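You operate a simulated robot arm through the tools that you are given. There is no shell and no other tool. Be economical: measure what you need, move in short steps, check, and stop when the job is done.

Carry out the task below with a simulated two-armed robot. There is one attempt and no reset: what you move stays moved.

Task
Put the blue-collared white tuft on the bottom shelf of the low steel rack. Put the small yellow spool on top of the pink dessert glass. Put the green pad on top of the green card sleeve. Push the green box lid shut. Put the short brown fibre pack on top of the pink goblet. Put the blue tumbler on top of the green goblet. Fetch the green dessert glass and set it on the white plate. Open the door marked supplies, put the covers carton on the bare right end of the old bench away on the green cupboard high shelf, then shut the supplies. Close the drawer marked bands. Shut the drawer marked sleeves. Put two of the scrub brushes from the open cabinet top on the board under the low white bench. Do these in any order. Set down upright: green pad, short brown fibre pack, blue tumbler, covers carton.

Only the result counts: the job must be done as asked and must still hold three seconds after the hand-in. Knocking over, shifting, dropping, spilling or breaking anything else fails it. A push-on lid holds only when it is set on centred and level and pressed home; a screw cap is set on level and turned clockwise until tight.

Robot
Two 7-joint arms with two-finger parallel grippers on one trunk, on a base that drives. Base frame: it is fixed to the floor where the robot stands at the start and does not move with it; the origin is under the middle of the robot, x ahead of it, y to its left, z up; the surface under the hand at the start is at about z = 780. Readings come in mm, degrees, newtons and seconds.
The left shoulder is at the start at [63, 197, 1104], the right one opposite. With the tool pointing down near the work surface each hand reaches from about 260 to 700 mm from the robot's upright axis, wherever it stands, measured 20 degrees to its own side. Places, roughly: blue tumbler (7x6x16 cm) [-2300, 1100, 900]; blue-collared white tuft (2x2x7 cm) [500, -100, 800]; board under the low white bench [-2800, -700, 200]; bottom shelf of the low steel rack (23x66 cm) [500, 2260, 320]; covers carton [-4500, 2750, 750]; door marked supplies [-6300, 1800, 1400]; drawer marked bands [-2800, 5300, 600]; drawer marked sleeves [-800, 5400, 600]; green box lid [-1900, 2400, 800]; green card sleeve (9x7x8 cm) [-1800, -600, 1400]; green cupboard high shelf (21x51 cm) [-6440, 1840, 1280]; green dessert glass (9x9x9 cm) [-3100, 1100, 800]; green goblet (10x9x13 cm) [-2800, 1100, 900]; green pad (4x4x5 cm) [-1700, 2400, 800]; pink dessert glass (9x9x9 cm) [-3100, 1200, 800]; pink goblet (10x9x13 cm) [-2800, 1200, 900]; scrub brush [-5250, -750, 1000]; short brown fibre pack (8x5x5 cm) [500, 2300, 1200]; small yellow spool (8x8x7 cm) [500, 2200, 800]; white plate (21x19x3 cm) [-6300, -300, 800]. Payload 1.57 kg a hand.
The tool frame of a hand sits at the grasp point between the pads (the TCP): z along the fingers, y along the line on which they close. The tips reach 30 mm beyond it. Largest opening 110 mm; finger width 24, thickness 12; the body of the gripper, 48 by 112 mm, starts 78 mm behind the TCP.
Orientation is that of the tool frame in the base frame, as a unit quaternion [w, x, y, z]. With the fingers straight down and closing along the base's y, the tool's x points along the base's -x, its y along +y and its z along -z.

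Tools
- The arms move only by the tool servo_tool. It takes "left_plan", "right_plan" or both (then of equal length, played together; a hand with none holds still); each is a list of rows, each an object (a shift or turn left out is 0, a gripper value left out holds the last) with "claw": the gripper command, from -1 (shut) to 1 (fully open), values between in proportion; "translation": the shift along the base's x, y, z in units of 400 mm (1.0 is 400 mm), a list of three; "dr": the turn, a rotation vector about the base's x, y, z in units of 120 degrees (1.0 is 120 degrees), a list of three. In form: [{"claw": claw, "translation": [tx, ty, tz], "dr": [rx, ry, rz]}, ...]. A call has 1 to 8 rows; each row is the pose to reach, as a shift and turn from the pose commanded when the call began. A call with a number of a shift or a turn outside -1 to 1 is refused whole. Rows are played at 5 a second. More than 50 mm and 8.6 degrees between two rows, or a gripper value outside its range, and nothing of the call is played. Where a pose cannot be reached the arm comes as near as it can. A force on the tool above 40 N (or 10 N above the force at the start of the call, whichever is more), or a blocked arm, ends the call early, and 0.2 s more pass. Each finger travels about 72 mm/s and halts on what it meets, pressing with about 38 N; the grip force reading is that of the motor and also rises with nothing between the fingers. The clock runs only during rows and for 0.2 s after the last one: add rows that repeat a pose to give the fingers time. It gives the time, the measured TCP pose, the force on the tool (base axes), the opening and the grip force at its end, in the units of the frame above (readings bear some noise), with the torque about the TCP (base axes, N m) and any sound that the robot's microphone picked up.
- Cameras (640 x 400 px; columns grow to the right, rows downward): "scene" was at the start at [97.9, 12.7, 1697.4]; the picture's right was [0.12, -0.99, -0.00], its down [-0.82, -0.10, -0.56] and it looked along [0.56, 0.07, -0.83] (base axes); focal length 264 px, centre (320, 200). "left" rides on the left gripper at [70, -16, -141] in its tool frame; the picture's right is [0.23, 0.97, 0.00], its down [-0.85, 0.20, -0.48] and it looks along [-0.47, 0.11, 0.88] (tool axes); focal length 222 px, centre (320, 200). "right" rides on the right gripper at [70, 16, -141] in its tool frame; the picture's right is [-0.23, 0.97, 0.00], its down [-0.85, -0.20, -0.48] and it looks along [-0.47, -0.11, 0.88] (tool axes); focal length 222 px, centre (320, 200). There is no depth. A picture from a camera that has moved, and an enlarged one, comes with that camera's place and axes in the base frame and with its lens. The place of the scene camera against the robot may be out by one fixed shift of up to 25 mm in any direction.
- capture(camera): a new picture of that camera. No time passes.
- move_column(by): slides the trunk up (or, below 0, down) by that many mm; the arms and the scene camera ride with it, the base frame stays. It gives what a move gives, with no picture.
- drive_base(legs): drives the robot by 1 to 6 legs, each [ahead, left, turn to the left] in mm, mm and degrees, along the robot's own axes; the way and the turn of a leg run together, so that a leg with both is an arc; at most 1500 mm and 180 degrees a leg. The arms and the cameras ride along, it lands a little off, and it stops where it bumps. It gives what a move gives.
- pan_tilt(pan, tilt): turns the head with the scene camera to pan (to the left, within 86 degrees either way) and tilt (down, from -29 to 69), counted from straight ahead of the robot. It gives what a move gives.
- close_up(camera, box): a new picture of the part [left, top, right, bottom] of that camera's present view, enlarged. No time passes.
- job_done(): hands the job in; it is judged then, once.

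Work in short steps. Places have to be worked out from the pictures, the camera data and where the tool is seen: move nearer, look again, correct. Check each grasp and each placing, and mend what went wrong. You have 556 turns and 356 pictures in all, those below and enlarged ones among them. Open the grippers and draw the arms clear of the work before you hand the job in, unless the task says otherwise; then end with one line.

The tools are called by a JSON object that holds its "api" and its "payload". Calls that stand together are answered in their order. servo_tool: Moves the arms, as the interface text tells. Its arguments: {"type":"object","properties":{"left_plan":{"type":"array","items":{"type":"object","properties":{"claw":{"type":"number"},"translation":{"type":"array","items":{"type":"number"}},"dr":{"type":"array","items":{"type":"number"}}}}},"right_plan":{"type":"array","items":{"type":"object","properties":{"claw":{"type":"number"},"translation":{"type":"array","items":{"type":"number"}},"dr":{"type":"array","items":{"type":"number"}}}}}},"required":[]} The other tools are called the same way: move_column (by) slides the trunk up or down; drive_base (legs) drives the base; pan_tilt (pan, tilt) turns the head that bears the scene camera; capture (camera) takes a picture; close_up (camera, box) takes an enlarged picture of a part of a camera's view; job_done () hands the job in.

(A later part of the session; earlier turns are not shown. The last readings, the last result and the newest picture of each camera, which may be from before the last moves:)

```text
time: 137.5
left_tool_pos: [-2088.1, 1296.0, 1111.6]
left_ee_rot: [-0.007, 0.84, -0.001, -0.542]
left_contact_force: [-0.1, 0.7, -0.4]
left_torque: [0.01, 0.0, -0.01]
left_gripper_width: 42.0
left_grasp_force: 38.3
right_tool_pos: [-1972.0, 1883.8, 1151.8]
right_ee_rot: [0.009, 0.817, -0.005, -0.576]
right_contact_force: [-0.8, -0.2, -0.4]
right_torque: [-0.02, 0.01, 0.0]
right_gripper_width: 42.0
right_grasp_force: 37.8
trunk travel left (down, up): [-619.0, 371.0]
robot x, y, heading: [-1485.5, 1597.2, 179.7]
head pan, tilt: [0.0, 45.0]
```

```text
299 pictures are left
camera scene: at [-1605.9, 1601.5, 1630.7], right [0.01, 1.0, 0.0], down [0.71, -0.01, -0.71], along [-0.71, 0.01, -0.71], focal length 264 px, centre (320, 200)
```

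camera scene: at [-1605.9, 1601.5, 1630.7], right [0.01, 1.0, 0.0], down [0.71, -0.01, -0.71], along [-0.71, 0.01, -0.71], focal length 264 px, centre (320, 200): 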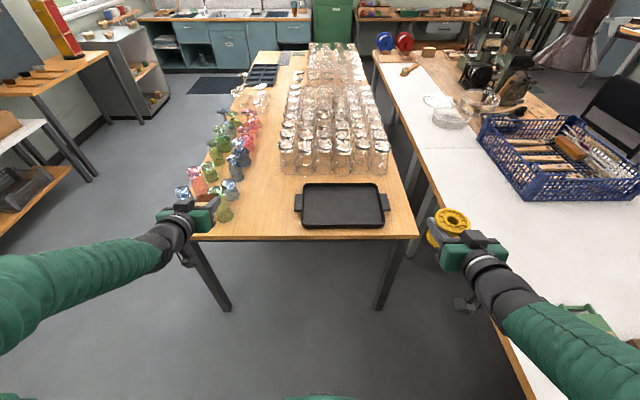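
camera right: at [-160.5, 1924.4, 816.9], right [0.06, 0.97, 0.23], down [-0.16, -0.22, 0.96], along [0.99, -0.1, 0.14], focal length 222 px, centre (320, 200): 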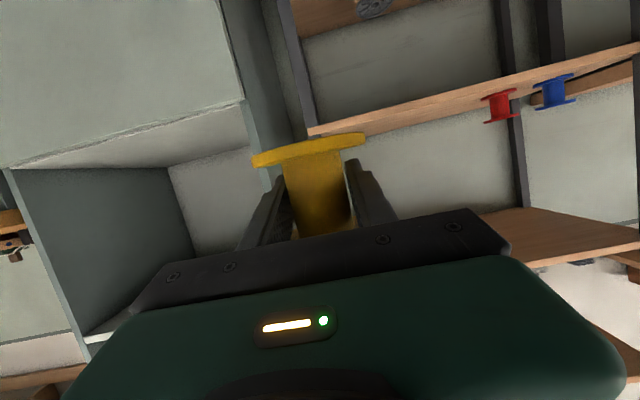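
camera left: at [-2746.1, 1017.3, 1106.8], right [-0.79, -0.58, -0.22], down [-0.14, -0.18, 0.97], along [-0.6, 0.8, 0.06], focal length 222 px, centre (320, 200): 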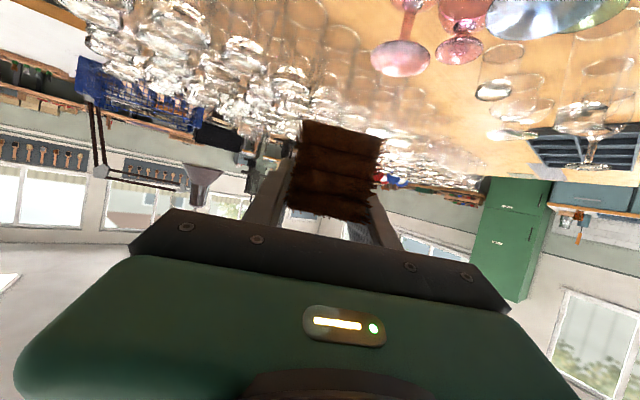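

Free area confirmed at y 1290–1510. I lower the left hand outside the table (undoing the unreached command offset), keeping its tilt.

{"api": "servo_tool", "payload": {"left_plan": [{"translation": [0.04, 0, -0.08]}, {"translation": [0.08, 0, -0.16]}, {"translation": [0.12, 0, -0.24]}, {"translation": [0.16, 0, -0.33]}, {"translation": [0.2, 0, -0.41]}, {"translation": [0.225, 0, -0.5]}, {"translation": [0.225, 0, -0.5]}]}}

{"api": "capture", "payload": {"camera": "left"}}

```text
time: 139.1
left_tool_pos: [-1995.2, 1306.2, 1031.5]
left_ee_rot: [-0.008, 0.841, -0.001, -0.541]
left_contact_force: [-0.2, 0.1, -0.7]
left_torque: [0.01, -0.01, 0.0]
left_gripper_width: 41.8
left_grasp_force: 37.9
left hand out of reach, approached as far as the arm can: row 2, 3, 4, 5, 6, 7
right_tool_pos: [-1972.6, 1883.7, 1151.9]
right_ee_rot: [0.008, 0.818, -0.006, -0.575]
right_contact_force: [0.1, 0.5, -2.1]
right_torque: [0.02, -0.02, 0.01]
right_gripper_width: 41.9
right_grasp_force: 37.8
trunk travel left (down, up): [-619.0, 371.0]
robot x, y, heading: [-1482.0, 1595.2, 179.4]
head pan, tilt: [0.0, 45.0]
```

```text
298 pictures are left
camera left: at [-1838.5, 1320.0, 1025.6], right [0.08, -0.97, -0.22], down [0.08, -0.21, 0.97], along [-0.99, -0.1, 0.06], focal length 222 px, centre (320, 200)
```

left: 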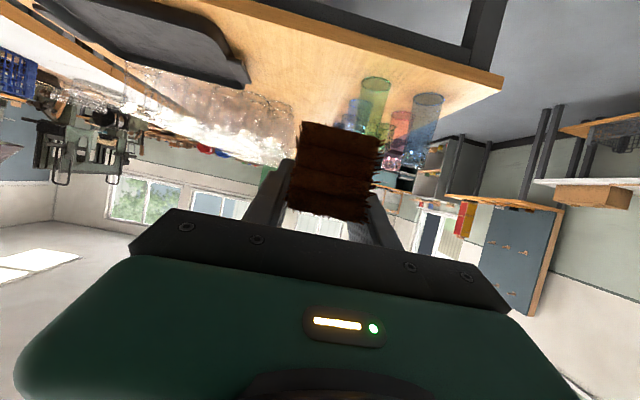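

Arm limits again; I use the trunk instead: down 190 mm puts the pack bottom at ≈800, the right hand stays above 900.

{"api": "move_column", "payload": {"by": -190}}

{"api": "drive_base", "payload": {"legs": [[300, -70, 0]]}}

{"api": "capture", "payload": {"camera": "left"}}

{"api": "capture", "payload": {"camera": "scene"}}

```text
time: 141.2
left_tool_pos: [-1995.4, 1306.5, 841.1]
left_ee_rot: [-0.007, 0.84, -0.001, -0.542]
left_contact_force: [0.1, 0.3, -1.0]
left_torque: [0.03, 0.01, 0.01]
left_gripper_width: 41.8
left_grasp_force: 37.5
right_tool_pos: [-1972.1, 1883.0, 962.7]
right_ee_rot: [0.01, 0.817, -0.004, -0.576]
right_contact_force: [0.3, -0.1, -0.7]
right_torque: [0.03, -0.02, -0.02]
right_gripper_width: 42.1
right_grasp_force: 37.8
trunk travel left (down, up): [-429.0, 561.0]
robot x, y, heading: [-1487.3, 1597.4, 179.3]
head pan, tilt: [0.0, 45.0]
```

```text
time: 143.3
left_tool_pos: [-2294.5, 1375.3, 840.4]
left_ee_rot: [-0.008, 0.841, 0.0, -0.542]
left_contact_force: [0.0, -0.8, -0.5]
left_torque: [-0.02, 0.01, 0.03]
left_gripper_width: 41.6
left_grasp_force: 37.8
right_tool_pos: [-2273.0, 1952.8, 961.7]
right_ee_rot: [0.008, 0.817, -0.005, -0.576]
right_contact_force: [-0.4, -0.6, -1.1]
right_torque: [0.0, 0.01, -0.03]
right_gripper_width: 42.1
right_grasp_force: 38.1
trunk travel left (down, up): [-429.0, 561.0]
robot x, y, heading: [-1787.3, 1667.4, 179.8]
head pan, tilt: [0.0, 45.0]
```

```text
297 pictures are left
camera left: at [-2136.4, 1390.2, 835.1], right [0.09, -0.97, -0.22], down [0.08, -0.21, 0.97], along [-0.99, -0.1, 0.06], focal length 222 px, centre (320, 200)
```

left: 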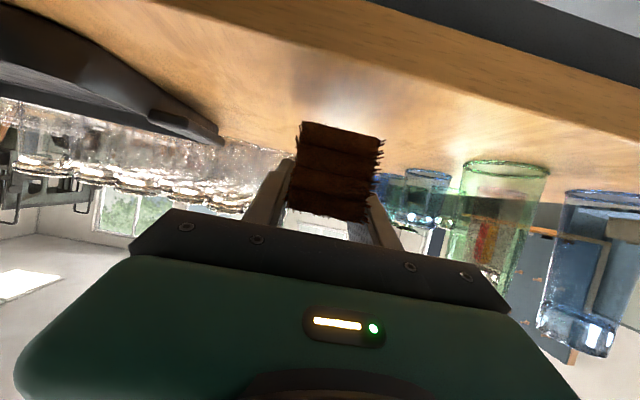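

```text
296 pictures are left
camera scene: at [-1904.3, 1671.1, 1440.6], right [0.01, 1.0, 0.0], down [0.71, 0.0, -0.71], along [-0.71, 0.0, -0.71], focal length 264 px, centre (320, 200)
```

scene: 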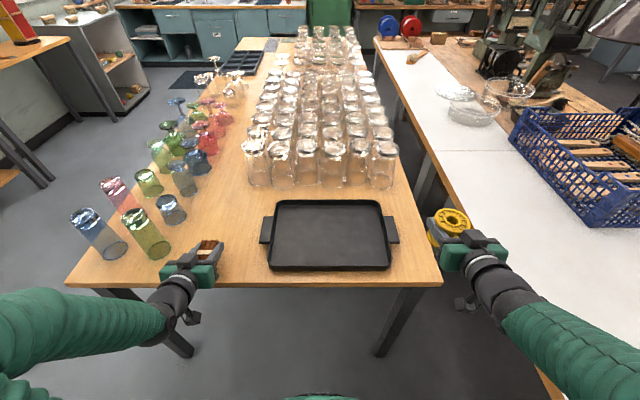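

I go 55 mm further in and lower the trunk toward the table.

{"api": "drive_base", "payload": {"legs": [[58, 0, 0]]}}

{"api": "move_column", "payload": {"by": -42}}

{"api": "close_up", "payload": {"camera": "left", "box": [200, 60, 440, 240]}}

```text
time: 144.2
left_tool_pos: [-2352.3, 1376.7, 839.3]
left_ee_rot: [-0.006, 0.841, 0.001, -0.541]
left_contact_force: [0.1, -0.8, -1.3]
left_torque: [0.0, 0.04, 0.01]
left_gripper_width: 41.9
left_grasp_force: 37.5
right_tool_pos: [-2330.3, 1953.4, 961.1]
right_ee_rot: [0.01, 0.818, -0.005, -0.575]
right_contact_force: [-1.2, 0.0, -0.7]
right_torque: [0.01, 0.04, -0.02]
right_gripper_width: 42.0
right_grasp_force: 37.8
trunk travel left (down, up): [-429.0, 561.0]
robot x, y, heading: [-1839.7, 1665.1, 179.9]
head pan, tilt: [0.0, 45.0]
```

```text
time: 145.0
left_tool_pos: [-2353.1, 1376.9, 809.3]
left_ee_rot: [-0.002, 0.833, -0.002, -0.553]
left_contact_force: [8.5, 3.8, 21.5]
left_torque: [0.14, -1.36, 0.19]
left_gripper_width: 41.9
left_grasp_force: 37.9
right_tool_pos: [-2327.3, 1956.3, 920.5]
right_ee_rot: [0.01, 0.817, -0.006, -0.576]
right_contact_force: [-0.5, 0.4, -1.5]
right_torque: [0.02, 0.03, -0.02]
right_gripper_width: 42.0
right_grasp_force: 38.1
trunk travel left (down, up): [-388.0, 602.0]
robot x, y, heading: [-1841.0, 1668.5, 179.7]
head pan, tilt: [0.0, 45.0]
stopped: the force on the tool passed its limit at 52 N (the readings are from after the stop); the commanded pose is now the measured one
```

```text
2.22 times, centred on (320, 150) of left
camera zoom: at [-2197.1, 1391.4, 800.6], right [0.08, -0.97, -0.21], down [0.11, -0.2, 0.97], along [-0.99, -0.1, 0.09], focal length 494 px, centre (320, 311)
```

zoom: 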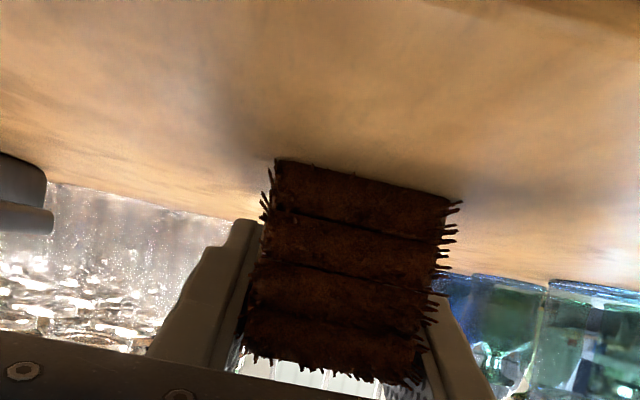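

Contact: table top ≈ 770. I ease up 6 mm by trunk, then open.

{"api": "move_column", "payload": {"by": 6}}

{"api": "servo_tool", "payload": {"left_plan": [{"claw": -0.1}, {"claw": 0.2}, {"claw": 0.2}, {"claw": 0.2}]}}

{"api": "capture", "payload": {"camera": "left"}}

```text
time: 145.6
left_tool_pos: [-2354.6, 1374.9, 812.4]
left_ee_rot: [-0.004, 0.835, -0.001, -0.55]
left_contact_force: [-0.2, -0.2, -0.6]
left_torque: [-0.01, 0.0, 0.0]
left_gripper_width: 41.8
left_grasp_force: 37.4
right_tool_pos: [-2330.4, 1954.9, 927.0]
right_ee_rot: [0.009, 0.817, -0.005, -0.576]
right_contact_force: [-0.7, 1.2, -0.4]
right_torque: [0.0, -0.03, -0.01]
right_gripper_width: 42.2
right_grasp_force: 37.9
trunk travel left (down, up): [-394.0, 596.0]
robot x, y, heading: [-1840.1, 1668.2, 179.6]
head pan, tilt: [0.0, 45.0]
```

```text
time: 146.6
left_tool_pos: [-2354.1, 1375.9, 812.5]
left_ee_rot: [-0.004, 0.835, -0.002, -0.55]
left_contact_force: [0.5, 0.4, 0.4]
left_torque: [0.02, -0.01, 0.01]
left_gripper_width: 66.0
left_grasp_force: 0.0
right_tool_pos: [-2329.6, 1954.5, 927.3]
right_ee_rot: [0.01, 0.817, -0.004, -0.576]
right_contact_force: [0.5, -0.5, -0.6]
right_torque: [-0.02, 0.02, 0.01]
right_gripper_width: 41.9
right_grasp_force: 38.5
trunk travel left (down, up): [-394.0, 596.0]
robot x, y, heading: [-1842.9, 1666.2, 179.9]
head pan, tilt: [0.0, 45.0]
```

```text
294 pictures are left
camera left: at [-2198.2, 1389.6, 804.2], right [0.08, -0.97, -0.21], down [0.1, -0.2, 0.97], along [-0.99, -0.1, 0.08], focal length 222 px, centre (320, 200)
```

left: 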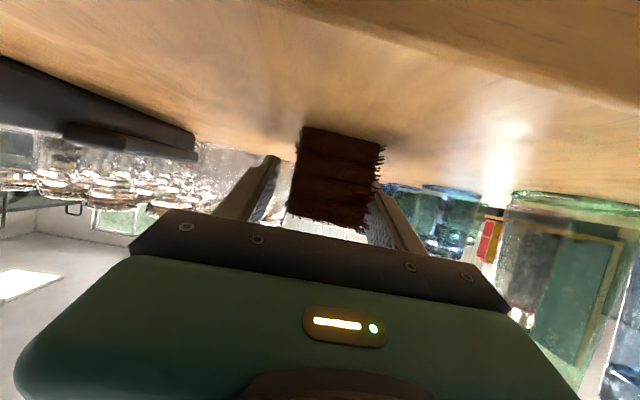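

Pack stands on the table. I back out, raise the trunk, and turn the left hand to point down.

{"api": "drive_base", "payload": {"legs": [[-230, 0, 0]]}}

{"api": "move_column", "payload": {"by": 300}}

{"api": "servo_tool", "payload": {"left_plan": [{"translation": [0.025, 0, 0], "dr": [0, -0.0695, 0]}, {"translation": [0.05, 0, 0], "dr": [0, -0.139, 0]}, {"translation": [0.075, 0, 0], "dr": [0, -0.2085, 0]}, {"translation": [0.1, 0, 0], "dr": [0, -0.278, 0]}, {"translation": [0.125, 0, 0], "dr": [0, -0.3475, 0]}, {"translation": [0.15, 0, 0], "dr": [0, -0.417, 0]}, {"translation": [0.175, 0, 0], "dr": [0, -0.4865, 0]}, {"translation": [0.2, 0, 0], "dr": [0, -0.556, 0]}]}}

{"api": "capture", "payload": {"camera": "scene"}}

```text
time: 148.3
left_tool_pos: [-2123.7, 1374.0, 813.9]
left_ee_rot: [-0.003, 0.835, -0.001, -0.55]
left_contact_force: [-0.3, 0.0, -0.6]
left_torque: [-0.02, 0.02, 0.05]
left_gripper_width: 65.9
left_grasp_force: 0.2
right_tool_pos: [-2097.2, 1952.6, 926.3]
right_ee_rot: [0.009, 0.817, -0.004, -0.576]
right_contact_force: [-0.2, 1.0, -1.2]
right_torque: [0.0, 0.0, 0.0]
right_gripper_width: 42.1
right_grasp_force: 38.2
trunk travel left (down, up): [-394.0, 596.0]
robot x, y, heading: [-1611.6, 1670.8, 179.7]
head pan, tilt: [0.0, 45.0]
```

```text
time: 151.3
left_tool_pos: [-2123.7, 1373.4, 1112.9]
left_ee_rot: [-0.002, 0.835, 0.0, -0.551]
left_contact_force: [-0.3, -0.3, 0.1]
left_torque: [-0.04, -0.02, 0.01]
left_gripper_width: 66.0
left_grasp_force: 0.1
right_tool_pos: [-2097.9, 1951.8, 1226.7]
right_ee_rot: [0.01, 0.817, -0.004, -0.576]
right_contact_force: [-0.7, -0.6, -1.0]
right_torque: [0.01, 0.01, -0.01]
right_gripper_width: 42.0
right_grasp_force: 38.0
trunk travel left (down, up): [-694.0, 296.0]
robot x, y, heading: [-1608.8, 1665.1, 179.7]
head pan, tilt: [0.0, 45.0]
```

```text
time: 153.1
left_tool_pos: [-2045.0, 1373.8, 1111.2]
left_ee_rot: [-0.003, 1.0, 0.001, 0.0]
left_contact_force: [0.5, -0.8, 0.0]
left_torque: [0.04, -0.03, 0.01]
left_gripper_width: 66.0
left_grasp_force: 0.0
right_tool_pos: [-2100.2, 1952.9, 1227.0]
right_ee_rot: [0.009, 0.818, -0.004, -0.575]
right_contact_force: [-0.3, 0.4, -1.9]
right_torque: [0.04, 0.0, 0.01]
right_gripper_width: 42.3
right_grasp_force: 38.1
trunk travel left (down, up): [-694.0, 296.0]
robot x, y, heading: [-1614.4, 1667.9, 179.7]
head pan, tilt: [0.0, 45.0]
```

```text
293 pictures are left
camera scene: at [-1732.8, 1671.6, 1705.8], right [0.0, 1.0, 0.0], down [0.71, 0.0, -0.71], along [-0.71, 0.0, -0.71], focal length 264 px, centre (320, 200)
```

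scene: 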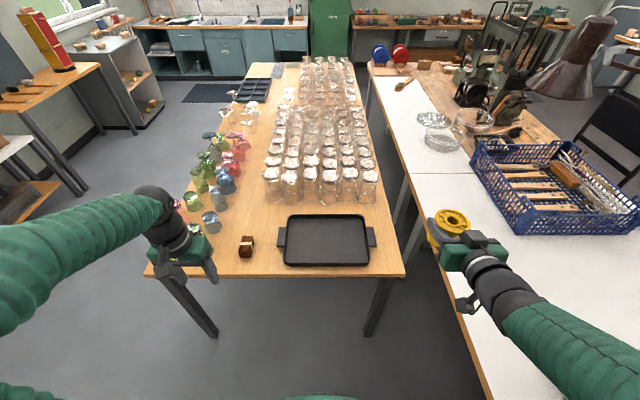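

I drive 305 mm forward so the left hand is over the pack, then view it from the hand.

{"api": "drive_base", "payload": {"legs": [[308, 0, 0]]}}

{"api": "servo_tool", "payload": {"left_plan": [{"translation": [0, 0, -0.1]}, {"translation": [0, 0, -0.2]}, {"translation": [0, 0, -0.3]}, {"translation": [0, 0, -0.4]}, {"translation": [0, 0, -0.45]}]}}

{"api": "capture", "payload": {"camera": "left"}}

```text
time: 155.2
left_tool_pos: [-2350.0, 1376.1, 1113.3]
left_ee_rot: [-0.003, 1.0, 0.002, -0.003]
left_contact_force: [-0.8, 0.6, 1.0]
left_torque: [0.02, -0.03, 0.01]
left_gripper_width: 66.3
left_grasp_force: 0.0
right_tool_pos: [-2405.1, 1953.9, 1228.3]
right_ee_rot: [0.009, 0.817, -0.004, -0.577]
right_contact_force: [0.6, 0.7, -2.0]
right_torque: [-0.02, 0.01, 0.02]
right_gripper_width: 41.9
right_grasp_force: 37.9
trunk travel left (down, up): [-694.0, 296.0]
robot x, y, heading: [-1916.6, 1670.2, 180.0]
head pan, tilt: [0.0, 45.0]
```

```text
time: 156.4
left_tool_pos: [-2284.5, 1369.5, 1014.2]
left_ee_rot: [-0.004, 1.0, 0.002, -0.002]
left_contact_force: [0.1, -0.5, 0.8]
left_torque: [0.01, -0.01, -0.01]
left_gripper_width: 66.2
left_grasp_force: 0.1
left hand out of reach, approached as far as the arm can: row 1, 2, 3, 4, 5
right_tool_pos: [-2407.2, 1953.3, 1227.5]
right_ee_rot: [0.011, 0.817, -0.003, -0.577]
right_contact_force: [0.3, 0.5, -1.5]
right_torque: [-0.03, 0.03, 0.0]
right_gripper_width: 41.9
right_grasp_force: 38.4
trunk travel left (down, up): [-694.0, 296.0]
robot x, y, heading: [-1918.5, 1667.1, 179.9]
head pan, tilt: [0.0, 45.0]
```

```text
292 pictures are left
camera left: at [-2215.1, 1383.6, 1155.0], right [0.23, -0.97, -0.01], down [-0.85, -0.21, 0.48], along [-0.47, -0.11, -0.88], focal length 222 px, centre (320, 200)
```

left: 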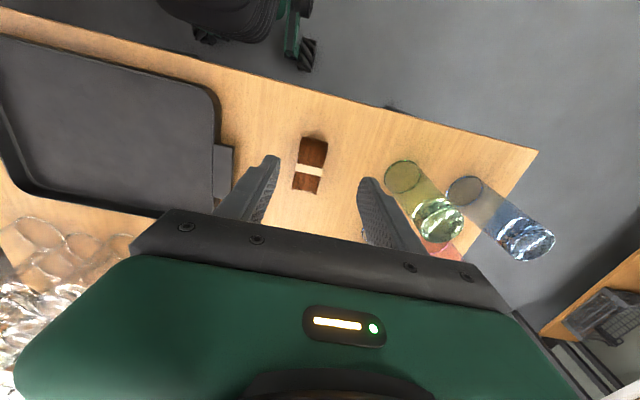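

The arm got stuck off-line. I'll bring the hand to a friendlier spot in the robot frame (more central), first raising it.

{"api": "servo_tool", "payload": {"left_plan": [{"translation": [0.0, 0.05, 0.1]}, {"translation": [-0.05, 0.15, 0.2]}, {"translation": [-0.1, 0.25, 0.25]}, {"translation": [-0.1, 0.29, 0.25]}, {"translation": [-0.1, 0.29, 0.25]}]}}

```text
refused: row 2 steps farther than a row can; nothing moved
```

{"api": "servo_tool", "payload": {"left_plan": [{"translation": [0.0, 0.05, 0.1]}, {"translation": [-0.03, 0.12, 0.18]}, {"translation": [-0.06, 0.2, 0.25]}, {"translation": [-0.1, 0.29, 0.25]}, {"translation": [-0.1, 0.29, 0.25]}]}}

```text
time: 157.6
left_tool_pos: [-2325.2, 1487.1, 1112.6]
left_ee_rot: [-0.003, 1.0, 0.002, -0.001]
left_contact_force: [0.2, 0.6, 0.1]
left_torque: [0.0, 0.04, 0.01]
left_gripper_width: 66.0
left_grasp_force: 0.1
right_tool_pos: [-2406.1, 1954.3, 1227.7]
right_ee_rot: [0.01, 0.817, -0.004, -0.577]
right_contact_force: [-0.1, 0.3, -1.8]
right_torque: [0.02, -0.01, -0.02]
right_gripper_width: 42.2
right_grasp_force: 37.8
trunk travel left (down, up): [-694.0, 296.0]
robot x, y, heading: [-1916.2, 1662.7, 179.8]
head pan, tilt: [0.0, 45.0]
```

Commanded pose equals measured. Now I drive to put the hand above the pack and descend gradually.

{"api": "drive_base", "payload": {"legs": [[30, 112, 0]]}}

{"api": "servo_tool", "payload": {"left_plan": [{"translation": [0, 0, -0.1]}, {"translation": [0, 0, -0.2]}, {"translation": [0, 0, -0.3]}, {"translation": [0, 0, -0.4]}, {"translation": [0, 0, -0.45]}]}}

{"api": "capture", "payload": {"camera": "left"}}

```text
time: 158.8
left_tool_pos: [-2354.1, 1406.0, 1117.6]
left_ee_rot: [0.01, 1.0, 0.0, -0.001]
left_contact_force: [0.7, 1.2, 0.2]
left_torque: [-0.16, 0.0, -0.02]
left_gripper_width: 66.2
left_grasp_force: 0.1
right_tool_pos: [-2435.8, 1875.8, 1219.4]
right_ee_rot: [0.019, 0.817, -0.012, -0.576]
right_contact_force: [-0.2, 2.5, -2.0]
right_torque: [-0.06, 0.06, 0.14]
right_gripper_width: 42.1
right_grasp_force: 37.6
trunk travel left (down, up): [-694.0, 296.0]
robot x, y, heading: [-1947.5, 1561.2, 179.8]
head pan, tilt: [0.0, 45.0]
```

```text
time: 160.0
left_tool_pos: [-2305.0, 1347.3, 1010.1]
left_ee_rot: [-0.01, 1.0, 0.001, -0.001]
left_contact_force: [0.1, -0.9, -0.5]
left_torque: [0.07, -0.02, 0.0]
left_gripper_width: 66.2
left_grasp_force: 0.0
left hand out of reach, approached as far as the arm can: row 2, 3, 4, 5
right_tool_pos: [-2436.0, 1829.5, 1231.1]
right_ee_rot: [0.003, 0.818, -0.003, -0.576]
right_contact_force: [0.9, -0.1, -1.1]
right_torque: [0.02, 0.02, -0.11]
right_gripper_width: 42.1
right_grasp_force: 38.0
trunk travel left (down, up): [-694.0, 296.0]
robot x, y, heading: [-1949.7, 1558.2, 179.8]
head pan, tilt: [0.0, 45.0]
```

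```text
291 pictures are left
camera left: at [-2234.5, 1359.4, 1151.4], right [0.23, -0.97, -0.02], down [-0.85, -0.21, 0.48], along [-0.47, -0.09, -0.88], focal length 222 px, centre (320, 200)
```

left: 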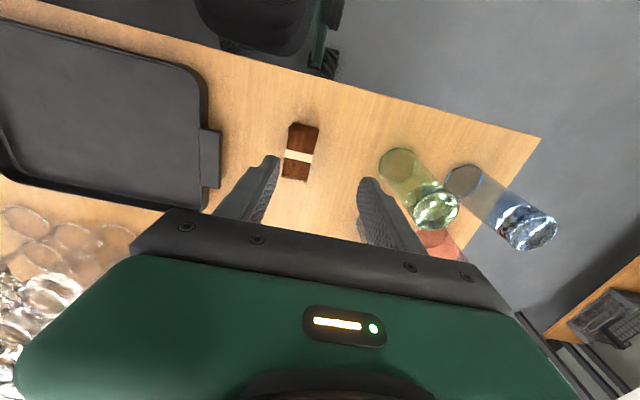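

Still limited. I try extending the hand further out (like the start pose) and then descending.

{"api": "servo_tool", "payload": {"left_plan": [{"translation": [-0.1, 0, 0.05]}, {"translation": [-0.2, 0, 0.1]}, {"translation": [-0.3, 0, 0.12]}, {"translation": [-0.4, 0, 0.12]}, {"translation": [-0.5, 0, 0.12]}, {"translation": [-0.5, 0, 0.02]}, {"translation": [-0.5, 0, -0.08]}, {"translation": [-0.5, 0, -0.18]}]}}

{"api": "capture", "payload": {"camera": "scene"}}

```text
time: 161.8
left_tool_pos: [-2361.8, 1335.7, 1070.9]
left_ee_rot: [-0.004, 1.0, 0.0, -0.002]
left_contact_force: [-0.6, 0.0, -0.7]
left_torque: [0.05, 0.01, 0.01]
left_gripper_width: 65.8
left_grasp_force: 0.1
left hand out of reach, approached as far as the arm can: row 1, 2, 3, 4, 5, 6, 7, 8
right_tool_pos: [-2435.5, 1841.0, 1228.2]
right_ee_rot: [0.007, 0.818, -0.004, -0.576]
right_contact_force: [0.4, 0.7, -2.2]
right_torque: [-0.01, 0.03, 0.01]
right_gripper_width: 42.0
right_grasp_force: 37.3
trunk travel left (down, up): [-694.0, 296.0]
robot x, y, heading: [-1945.1, 1561.7, 179.8]
head pan, tilt: [0.0, 45.0]
```

```text
290 pictures are left
camera scene: at [-2068.8, 1560.9, 1705.9], right [0.0, 1.0, 0.0], down [0.71, 0.0, -0.71], along [-0.71, 0.0, -0.71], focal length 264 px, centre (320, 200)
```

scene: 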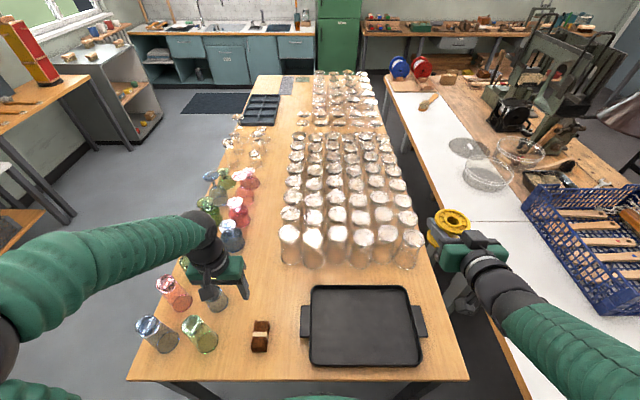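

The elbow seems to be in a bad branch. I retrace: raise the hand to the earlier tucked pose, then extend as at the start.

{"api": "servo_tool", "payload": {"left_plan": [{"translation": [0.02, 0, 0.1]}, {"translation": [0.04, 0, 0.2]}, {"translation": [0.06, 0, 0.3]}, {"translation": [0.08, 0, 0.4]}, {"translation": [0.12, 0, 0.45]}]}}

{"api": "servo_tool", "payload": {"left_plan": [{"translation": [-0.08, 0, -0.06]}, {"translation": [-0.16, 0, -0.12]}, {"translation": [-0.24, 0, -0.18]}, {"translation": [-0.32, 0, -0.24]}, {"translation": [-0.4, 0, -0.3]}, {"translation": [-0.48, 0, -0.36]}, {"translation": [-0.5, 0, -0.45]}]}}

```text
time: 163.0
left_tool_pos: [-2310.6, 1338.8, 1253.9]
left_ee_rot: [-0.003, 1.0, 0.0, -0.002]
left_contact_force: [0.0, -0.3, 0.1]
left_torque: [0.03, 0.0, -0.01]
left_gripper_width: 65.9
left_grasp_force: 0.0
right_tool_pos: [-2434.6, 1846.4, 1226.6]
right_ee_rot: [0.009, 0.817, -0.005, -0.576]
right_contact_force: [0.5, -0.3, -1.4]
right_torque: [0.01, 0.02, 0.0]
right_gripper_width: 41.7
right_grasp_force: 38.0
trunk travel left (down, up): [-694.0, 296.0]
robot x, y, heading: [-1950.5, 1560.6, 179.9]
head pan, tilt: [0.0, 45.0]
```

```text
time: 164.6
left_tool_pos: [-2513.3, 1337.4, 1071.5]
left_ee_rot: [-0.003, 1.0, 0.0, -0.002]
left_contact_force: [-0.8, 0.9, 0.4]
left_torque: [0.04, 0.0, -0.02]
left_gripper_width: 66.1
left_grasp_force: 0.1
right_tool_pos: [-2436.7, 1845.7, 1227.4]
right_ee_rot: [0.009, 0.817, -0.005, -0.576]
right_contact_force: [-0.9, -0.2, -1.6]
right_torque: [0.0, -0.01, -0.01]
right_gripper_width: 41.9
right_grasp_force: 38.2
trunk travel left (down, up): [-694.0, 296.0]
robot x, y, heading: [-1949.0, 1562.7, 179.8]
head pan, tilt: [0.0, 45.0]
```

The branch is restored. I back up so the hand is over the pack, then descend.

{"api": "drive_base", "payload": {"legs": [[-159, -38, 0]]}}

{"api": "servo_tool", "payload": {"left_plan": [{"translation": [0, 0, -0.1]}, {"translation": [0, 0, -0.2]}, {"translation": [0, 0, -0.3]}, {"translation": [0, 0, -0.35]}]}}

{"api": "capture", "payload": {"camera": "left"}}

```text
time: 166.0
left_tool_pos: [-2355.2, 1372.3, 1069.6]
left_ee_rot: [-0.005, 1.0, 0.002, -0.001]
left_contact_force: [-0.1, 0.4, 0.1]
left_torque: [-0.02, 0.01, 0.0]
left_gripper_width: 65.9
left_grasp_force: 0.1
right_tool_pos: [-2280.2, 1879.2, 1226.1]
right_ee_rot: [0.009, 0.818, -0.003, -0.575]
right_contact_force: [0.0, 0.5, -1.1]
right_torque: [0.03, 0.03, -0.01]
right_gripper_width: 42.1
right_grasp_force: 38.1
trunk travel left (down, up): [-694.0, 296.0]
robot x, y, heading: [-1790.5, 1599.2, 180.1]
head pan, tilt: [0.0, 45.0]
```

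```text
time: 167.0
left_tool_pos: [-2352.1, 1375.3, 932.7]
left_ee_rot: [-0.003, 1.0, 0.003, -0.002]
left_contact_force: [0.4, 0.7, 0.0]
left_torque: [-0.01, 0.0, -0.04]
left_gripper_width: 66.0
left_grasp_force: 0.0
right_tool_pos: [-2276.0, 1882.9, 1227.0]
right_ee_rot: [0.009, 0.817, -0.004, -0.576]
right_contact_force: [-0.6, 0.3, -1.6]
right_torque: [0.01, -0.02, -0.01]
right_gripper_width: 42.1
right_grasp_force: 38.5
trunk travel left (down, up): [-694.0, 296.0]
robot x, y, heading: [-1788.8, 1602.2, 180.0]
head pan, tilt: [0.0, 45.0]
```

```text
289 pictures are left
camera left: at [-2281.8, 1388.6, 1073.3], right [0.23, -0.97, -0.01], down [-0.85, -0.21, 0.48], along [-0.47, -0.1, -0.88], focal length 222 px, centre (320, 200)
```

left: 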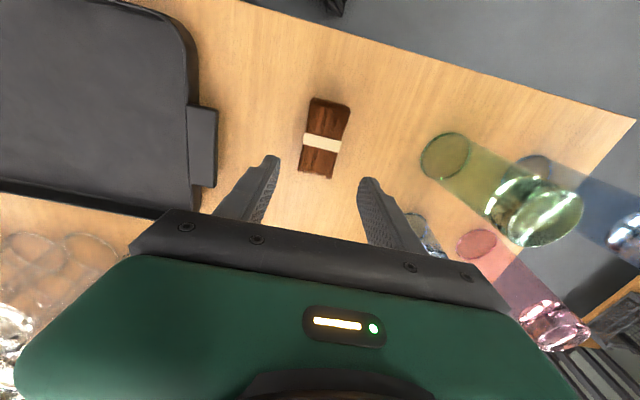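

Pack centre ≈[-2341, 1374]. I descend to TCP z≈813 and close.

{"api": "servo_tool", "payload": {"left_plan": [{"translation": [0.02, 0, -0.1]}, {"translation": [0.025, 0, -0.2]}, {"translation": [0.025, 0, -0.3]}, {"translation": [0.025, 0, -0.3]}, {"claw": -0.2, "translation": [0.025, 0, -0.3]}, {"claw": -1, "translation": [0.025, 0, -0.3]}, {"translation": [0.025, 0, -0.3]}, {"translation": [0.025, 0, -0.3]}]}}

{"api": "servo_tool", "payload": {"left_plan": [{"translation": [0, 0, 0.1]}, {"translation": [0, 0, 0.22]}, {"translation": [0, 0, 0.34]}, {"translation": [0, 0, 0.46]}, {"translation": [0, 0, 0.58]}, {"translation": [0, 0, 0.65]}]}}

{"api": "capture", "payload": {"camera": "left"}}

```text
time: 168.8
left_tool_pos: [-2342.4, 1374.8, 811.8]
left_ee_rot: [-0.004, 1.0, 0.002, -0.002]
left_contact_force: [0.8, -0.1, 0.8]
left_torque: [-0.03, 0.02, 0.02]
left_gripper_width: 41.6
left_grasp_force: 38.3
right_tool_pos: [-2276.7, 1883.0, 1227.4]
right_ee_rot: [0.009, 0.818, -0.004, -0.576]
right_contact_force: [0.0, 0.3, -1.0]
right_torque: [-0.01, -0.01, -0.02]
right_gripper_width: 41.9
right_grasp_force: 38.4
trunk travel left (down, up): [-694.0, 296.0]
robot x, y, heading: [-1789.0, 1598.6, 179.8]
head pan, tilt: [0.0, 45.0]
```

```text
time: 170.2
left_tool_pos: [-2341.2, 1373.4, 1073.2]
left_ee_rot: [-0.003, 1.0, 0.002, -0.001]
left_contact_force: [-0.3, -0.6, -0.6]
left_torque: [-0.02, 0.01, -0.01]
left_gripper_width: 41.8
left_grasp_force: 37.5
right_tool_pos: [-2276.4, 1882.8, 1227.7]
right_ee_rot: [0.01, 0.817, -0.004, -0.576]
right_contact_force: [-0.8, 0.3, -1.1]
right_torque: [-0.04, 0.01, -0.01]
right_gripper_width: 41.9
right_grasp_force: 38.1
trunk travel left (down, up): [-694.0, 296.0]
robot x, y, heading: [-1791.1, 1597.8, 179.7]
head pan, tilt: [0.0, 45.0]
```

```text
288 pictures are left
camera left: at [-2271.4, 1388.1, 1213.7], right [0.23, -0.97, -0.01], down [-0.85, -0.21, 0.48], along [-0.47, -0.1, -0.88], focal length 222 px, centre (320, 200)
```

left: 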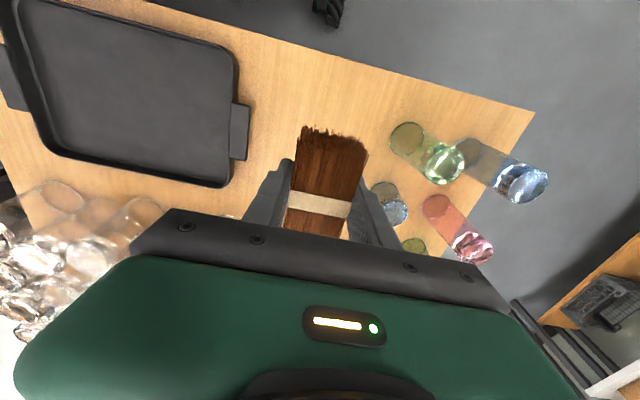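

Pack held vertically (bottom 42 mm below TCP). I go back around to the aisle, facing +y, beside the goblets.

{"api": "drive_base", "payload": {"legs": [[-290, 0, 0], [0, 1200, 0], [0, 0, -90], [0, 1116, 0]]}}

{"api": "capture", "payload": {"camera": "left"}}

{"api": "capture", "payload": {"camera": "scene"}}

```text
time: 187.0
left_tool_pos: [-2833.0, 947.6, 1073.0]
left_ee_rot: [-0.003, 0.709, -0.705, 0.0]
left_contact_force: [-0.3, -0.3, 0.3]
left_torque: [0.0, 0.03, 0.01]
left_gripper_width: 41.6
left_grasp_force: 38.0
right_tool_pos: [-2324.0, 884.8, 1227.6]
right_ee_rot: [0.399, -0.575, 0.581, 0.415]
right_contact_force: [0.6, -1.1, -0.4]
right_torque: [-0.01, 0.01, 0.01]
right_gripper_width: 42.0
right_grasp_force: 38.0
trunk travel left (down, up): [-694.0, 296.0]
robot x, y, heading: [-2609.8, 398.6, 90.3]
head pan, tilt: [0.0, 45.0]
```

```text
287 pictures are left
camera left: at [-2817.6, 877.0, 1213.5], right [-0.97, -0.23, -0.01], down [-0.21, 0.85, 0.48], along [-0.11, 0.47, -0.88], focal length 222 px, centre (320, 200)
```

left: 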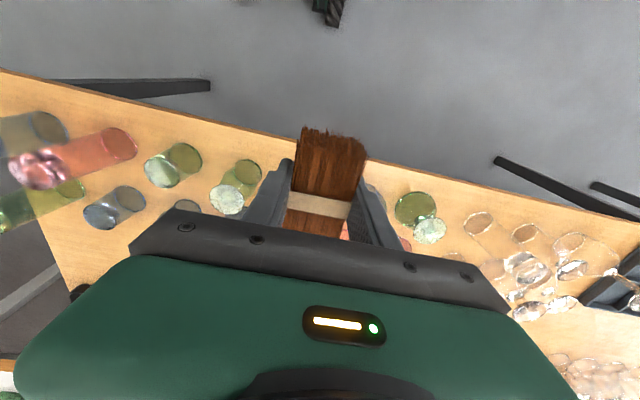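

```text
286 pictures are left
camera scene: at [-2611.5, 516.0, 1705.8], right [1.0, 0.0, 0.0], down [0.0, -0.71, -0.71], along [0.0, 0.71, -0.71], focal length 264 px, centre (320, 200)
```

scene: 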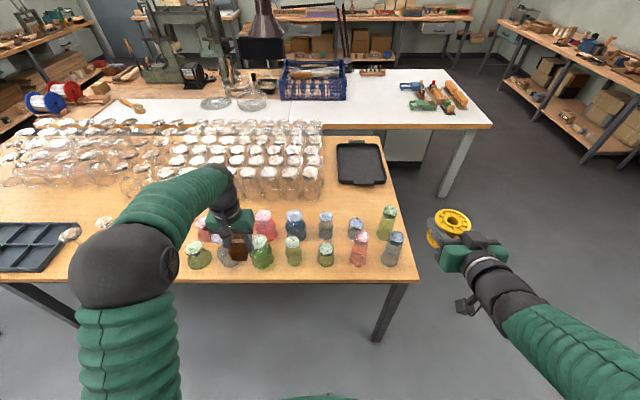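

I shift the hand aside so the pink goblet is visible beside the fingers in the left camera.

{"api": "drive_base", "payload": {"legs": [[120, -140, 0]]}}

{"api": "capture", "payload": {"camera": "left"}}

{"api": "close_up", "payload": {"camera": "scene", "box": [120, 180, 360, 330]}}

```text
time: 188.6
left_tool_pos: [-2700.1, 1066.3, 1072.6]
left_ee_rot: [-0.007, 0.711, -0.704, 0.001]
left_contact_force: [0.5, -0.1, 0.0]
left_torque: [0.01, -0.03, -0.01]
left_gripper_width: 41.8
left_grasp_force: 38.4
right_tool_pos: [-2191.1, 1003.2, 1229.8]
right_ee_rot: [0.402, -0.576, 0.578, 0.415]
right_contact_force: [-0.5, 0.0, 0.7]
right_torque: [0.03, 0.0, -0.05]
right_gripper_width: 42.0
right_grasp_force: 37.6
trunk travel left (down, up): [-694.0, 296.0]
robot x, y, heading: [-2467.3, 520.1, 90.0]
head pan, tilt: [0.0, 45.0]
```

```text
285 pictures are left
camera left: at [-2684.5, 993.9, 1213.8], right [-0.97, -0.24, -0.01], down [-0.21, 0.85, 0.48], along [-0.1, 0.47, -0.88], focal length 222 px, centre (320, 200)
```

left: 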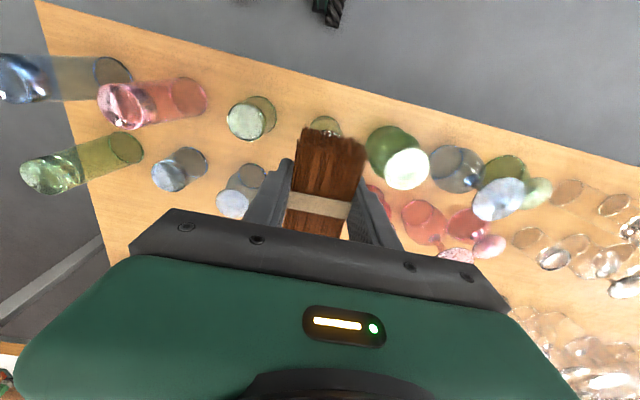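

```text
2.67 times, centred on (240, 255) of scene
camera zoom: at [-2481.0, 633.1, 1706.1], right [1.0, 0.0, 0.0], down [0.01, -0.71, -0.71], along [0.0, 0.71, -0.71], focal length 704 px, centre (533, 53)
```

zoom: 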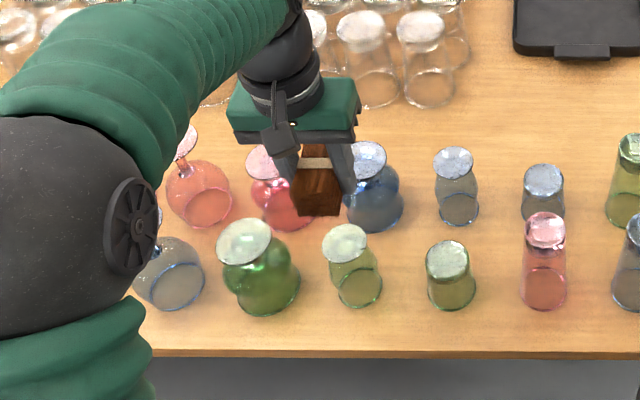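

Green goblet top at ≈[-2832, 1081]. I go 85 mm further forward so the pink goblet's disc is visible.

{"api": "drive_base", "payload": {"legs": [[85, -15, 0]]}}

{"api": "capture", "payload": {"camera": "left"}}

```text
time: 189.6
left_tool_pos: [-2682.5, 1146.3, 1076.1]
left_ee_rot: [-0.007, 0.71, -0.704, -0.001]
left_contact_force: [0.3, 0.4, -1.6]
left_torque: [-0.05, 0.0, -0.01]
left_gripper_width: 41.7
left_grasp_force: 37.8
right_tool_pos: [-2173.7, 1081.5, 1230.5]
right_ee_rot: [0.401, -0.575, 0.579, 0.416]
right_contact_force: [0.0, -0.1, -1.4]
right_torque: [0.02, -0.02, 0.0]
right_gripper_width: 42.1
right_grasp_force: 37.5
trunk travel left (down, up): [-694.0, 296.0]
robot x, y, heading: [-2455.3, 600.8, 90.3]
head pan, tilt: [0.0, 45.0]
```

```text
283 pictures are left
camera left: at [-2667.4, 1073.6, 1216.3], right [-0.97, -0.24, -0.01], down [-0.21, 0.85, 0.49], along [-0.11, 0.47, -0.87], focal length 222 px, centre (320, 200)
```

left: 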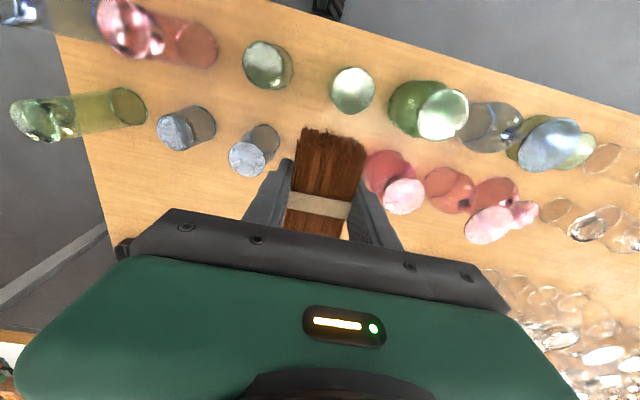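

Pink goblet centre ≈[-2836, 1204], green ≈[-2834, 1079]. I move the hand over the pink goblet.

{"api": "drive_base", "payload": {"legs": [[58, 154, 0]]}}

{"api": "capture", "payload": {"camera": "left"}}

```text
time: 191.1
left_tool_pos: [-2828.4, 1208.4, 1075.7]
left_ee_rot: [-0.001, 0.71, -0.704, -0.002]
left_contact_force: [-0.2, -0.1, -0.6]
left_torque: [-0.01, -0.01, -0.02]
left_gripper_width: 41.6
left_grasp_force: 38.0
right_tool_pos: [-2317.6, 1145.7, 1225.0]
right_ee_rot: [0.398, -0.574, 0.581, 0.418]
right_contact_force: [0.4, 0.1, -1.3]
right_torque: [0.03, 0.01, 0.03]
right_gripper_width: 41.8
right_grasp_force: 37.6
trunk travel left (down, up): [-694.0, 296.0]
robot x, y, heading: [-2606.5, 661.6, 90.3]
head pan, tilt: [0.0, 45.0]
```

```text
282 pictures are left
camera left: at [-2812.0, 1136.5, 1216.0], right [-0.97, -0.24, 0.0], down [-0.21, 0.85, 0.48], along [-0.11, 0.47, -0.88], focal length 222 px, centre (320, 200)
```

left: 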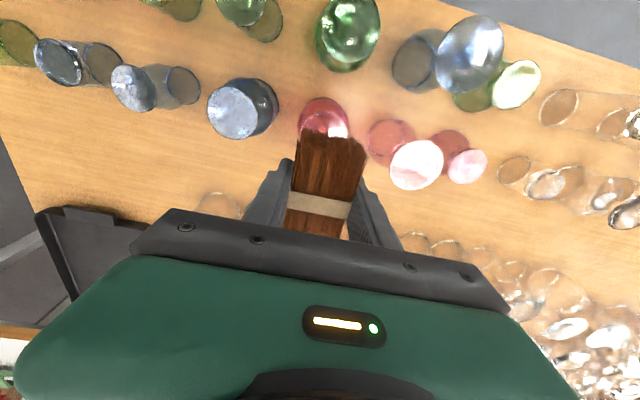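

I correct by a few mm and descend to just above the disc.

{"api": "servo_tool", "payload": {"left_plan": [{"translation": [-0.016, -0.012, -0.08]}, {"translation": [-0.016, -0.012, -0.18]}, {"translation": [-0.016, -0.012, -0.26]}, {"translation": [-0.016, -0.012, -0.295]}, {"translation": [-0.016, -0.012, -0.295]}]}}

{"api": "capture", "payload": {"camera": "left"}}

{"api": "close_up", "payload": {"camera": "scene", "box": [180, 170, 330, 290]}}

```text
time: 192.3
left_tool_pos: [-2851.2, 1203.8, 953.5]
left_ee_rot: [-0.007, 0.711, -0.704, 0.003]
left_contact_force: [0.1, 0.0, -0.2]
left_torque: [-0.03, 0.01, -0.04]
left_gripper_width: 41.6
left_grasp_force: 38.5
right_tool_pos: [-2337.0, 1145.2, 1230.2]
right_ee_rot: [0.403, -0.577, 0.578, 0.414]
right_contact_force: [-0.6, -0.6, 0.2]
right_torque: [-0.01, -0.03, -0.03]
right_gripper_width: 41.9
right_grasp_force: 37.7
trunk travel left (down, up): [-694.0, 296.0]
robot x, y, heading: [-2609.5, 658.9, 90.1]
head pan, tilt: [0.0, 45.0]
```

```text
281 pictures are left
camera left: at [-2836.6, 1131.6, 1094.9], right [-0.97, -0.24, -0.01], down [-0.21, 0.85, 0.48], along [-0.1, 0.47, -0.88], focal length 222 px, centre (320, 200)
```

left: 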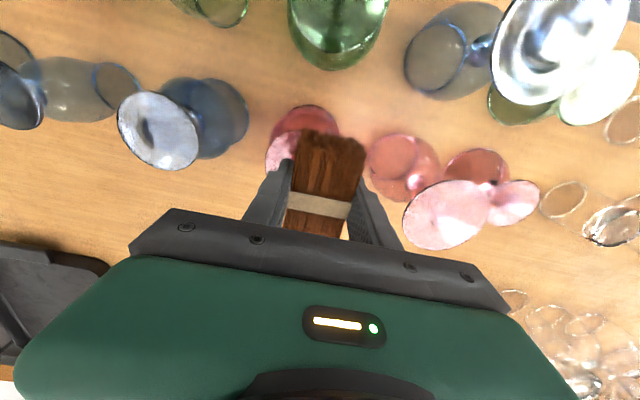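

```text
3.33 times, centred on (255, 230) of scene
camera zoom: at [-2625.6, 778.1, 1705.8], right [1.0, 0.0, 0.01], down [0.01, -0.71, -0.71], along [0.0, 0.71, -0.71], focal length 880 px, centre (537, 100)
```

zoom: 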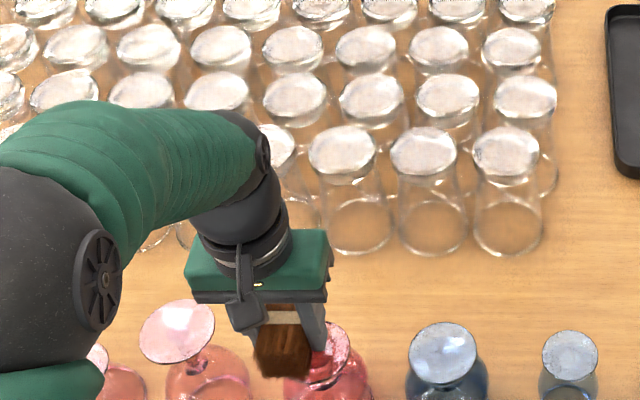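

The robot settled ~15 mm to the left; I shift the hand +15 mm in x.

{"api": "servo_tool", "payload": {"left_plan": [{"translation": [0.038, 0, 0.01]}, {"translation": [0.038, 0, 0.01]}, {"translation": [0.038, 0, 0.0]}]}}

{"api": "capture", "payload": {"camera": "left"}}

{"api": "close_up", "payload": {"camera": "scene", "box": [180, 190, 300, 270]}}

```text
time: 193.1
left_tool_pos: [-2834.2, 1203.4, 952.7]
left_ee_rot: [-0.006, 0.71, -0.704, 0.003]
left_contact_force: [-0.2, -0.4, -0.4]
left_torque: [0.0, -0.02, 0.0]
left_gripper_width: 41.6
left_grasp_force: 38.1
right_tool_pos: [-2334.3, 1145.7, 1229.8]
right_ee_rot: [0.401, -0.577, 0.579, 0.413]
right_contact_force: [-0.6, 0.8, -1.3]
right_torque: [0.01, 0.01, -0.01]
right_gripper_width: 42.1
right_grasp_force: 37.8
trunk travel left (down, up): [-694.0, 296.0]
robot x, y, heading: [-2605.8, 657.8, 90.4]
head pan, tilt: [0.0, 45.0]
```

```text
279 pictures are left
camera left: at [-2819.1, 1131.8, 1095.2], right [-0.97, -0.24, -0.01], down [-0.21, 0.85, 0.48], along [-0.1, 0.47, -0.88], focal length 222 px, centre (320, 200)
```

left: 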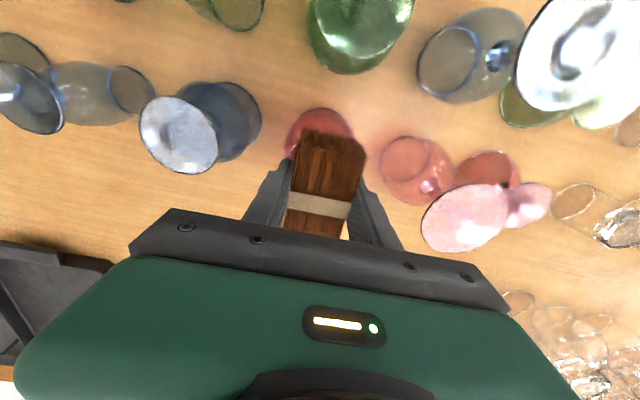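

```text
5.00 times, centred on (240, 230) of scene
camera zoom: at [-2621.7, 778.8, 1705.8], right [1.0, 0.0, 0.0], down [0.01, -0.71, -0.71], along [0.0, 0.71, -0.71], focal length 1320 px, centre (720, 50)
```

zoom: 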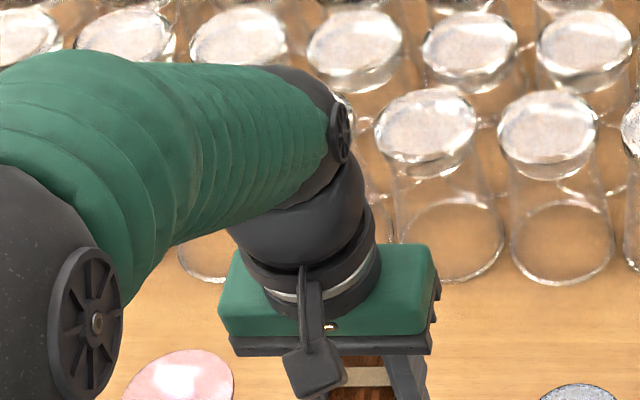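

Aligned. I descend in small steps until contact.

{"api": "servo_tool", "payload": {"left_plan": [{"translation": [0, 0, -0.01]}, {"translation": [0, 0, -0.018]}, {"translation": [0, 0, -0.024]}, {"translation": [0, 0, -0.03]}, {"translation": [0, 0, -0.036]}]}}

```text
time: 194.3
left_tool_pos: [-2829.6, 1202.3, 940.7]
left_ee_rot: [-0.005, 0.71, -0.704, 0.002]
left_contact_force: [0.3, -0.6, 0.0]
left_torque: [0.02, 0.0, 0.0]
left_gripper_width: 41.5
left_grasp_force: 38.4
right_tool_pos: [-2330.2, 1145.4, 1229.1]
right_ee_rot: [0.4, -0.576, 0.579, 0.415]
right_contact_force: [0.0, 0.1, -0.7]
right_torque: [0.01, 0.0, -0.01]
right_gripper_width: 42.2
right_grasp_force: 38.4
trunk travel left (down, up): [-694.0, 296.0]
robot x, y, heading: [-2607.7, 665.8, 90.2]
head pan, tilt: [0.0, 45.0]
```

No contact yet; I correct the slow drift in x and continue down in 2 mm steps.

{"api": "servo_tool", "payload": {"left_plan": [{"translation": [-0.012, 0.002, 0]}, {"translation": [-0.012, 0.002, -0.006]}, {"translation": [-0.012, 0.002, -0.012]}, {"translation": [-0.012, 0.002, -0.018]}, {"translation": [-0.012, 0.002, -0.024]}]}}

{"api": "capture", "payload": {"camera": "left"}}

```text
time: 195.5
left_tool_pos: [-2834.1, 1203.6, 934.8]
left_ee_rot: [-0.007, 0.71, -0.704, -0.003]
left_contact_force: [-4.3, 3.6, 31.9]
left_torque: [-0.6, 0.27, -0.05]
left_gripper_width: 41.7
left_grasp_force: 38.5
right_tool_pos: [-2327.9, 1142.8, 1229.5]
right_ee_rot: [0.402, -0.574, 0.58, 0.416]
right_contact_force: [0.1, 0.2, -1.6]
right_torque: [0.0, -0.01, 0.0]
right_gripper_width: 42.0
right_grasp_force: 37.7
trunk travel left (down, up): [-694.0, 296.0]
robot x, y, heading: [-2608.3, 661.7, 90.3]
head pan, tilt: [0.0, 45.0]
```

```text
277 pictures are left
camera left: at [-2819.6, 1130.4, 1075.9], right [-0.97, -0.24, -0.01], down [-0.21, 0.85, 0.49], along [-0.11, 0.48, -0.87], focal length 222 px, centre (320, 200)
```

left: 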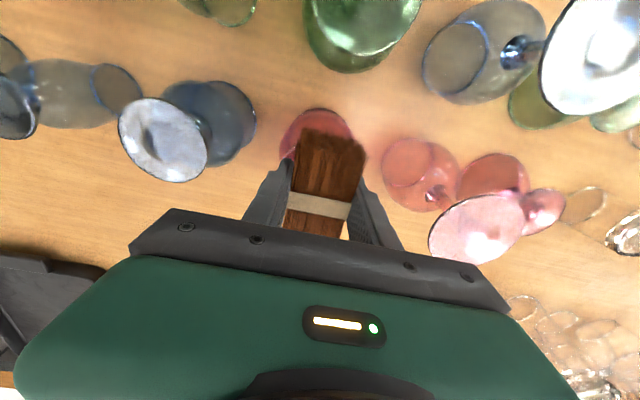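

The bowl's arc position confirms centring within a few mm. I relieve the pressure slightly and open.

{"api": "servo_tool", "payload": {"left_plan": [{"translation": [0, 0, 0.006]}, {"claw": -0.25, "translation": [0, 0, 0.007]}, {"claw": 0.0, "translation": [0, 0, 0.007]}, {"claw": 0.1, "translation": [0, 0, 0.007]}, {"claw": 0.1, "translation": [0, 0, 0.007]}]}}

{"api": "capture", "payload": {"camera": "left"}}

```text
time: 196.7
left_tool_pos: [-2834.7, 1202.4, 934.6]
left_ee_rot: [-0.006, 0.711, -0.704, 0.001]
left_contact_force: [4.5, -1.5, 11.1]
left_torque: [-0.17, 0.06, 0.0]
left_gripper_width: 58.6
left_grasp_force: 0.0
right_tool_pos: [-2329.0, 1145.1, 1228.9]
right_ee_rot: [0.4, -0.576, 0.578, 0.416]
right_contact_force: [0.0, -0.4, -0.1]
right_torque: [-0.01, 0.02, 0.05]
right_gripper_width: 42.3
right_grasp_force: 38.3
trunk travel left (down, up): [-694.0, 296.0]
robot x, y, heading: [-2609.5, 663.4, 90.0]
head pan, tilt: [0.0, 45.0]
```

```text
276 pictures are left
camera left: at [-2819.1, 1130.6, 1075.5], right [-0.97, -0.24, -0.01], down [-0.21, 0.85, 0.48], along [-0.11, 0.47, -0.88], focal length 222 px, centre (320, 200)
```

left: 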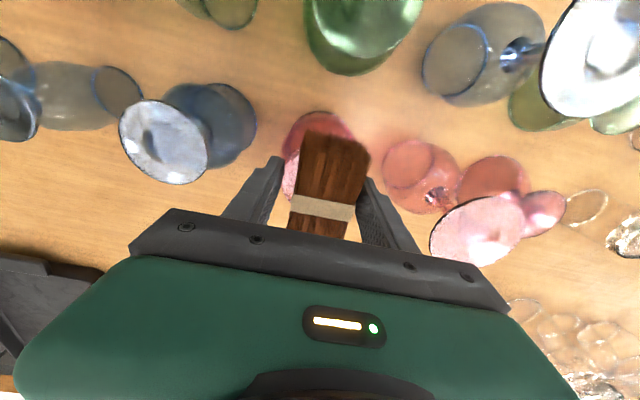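

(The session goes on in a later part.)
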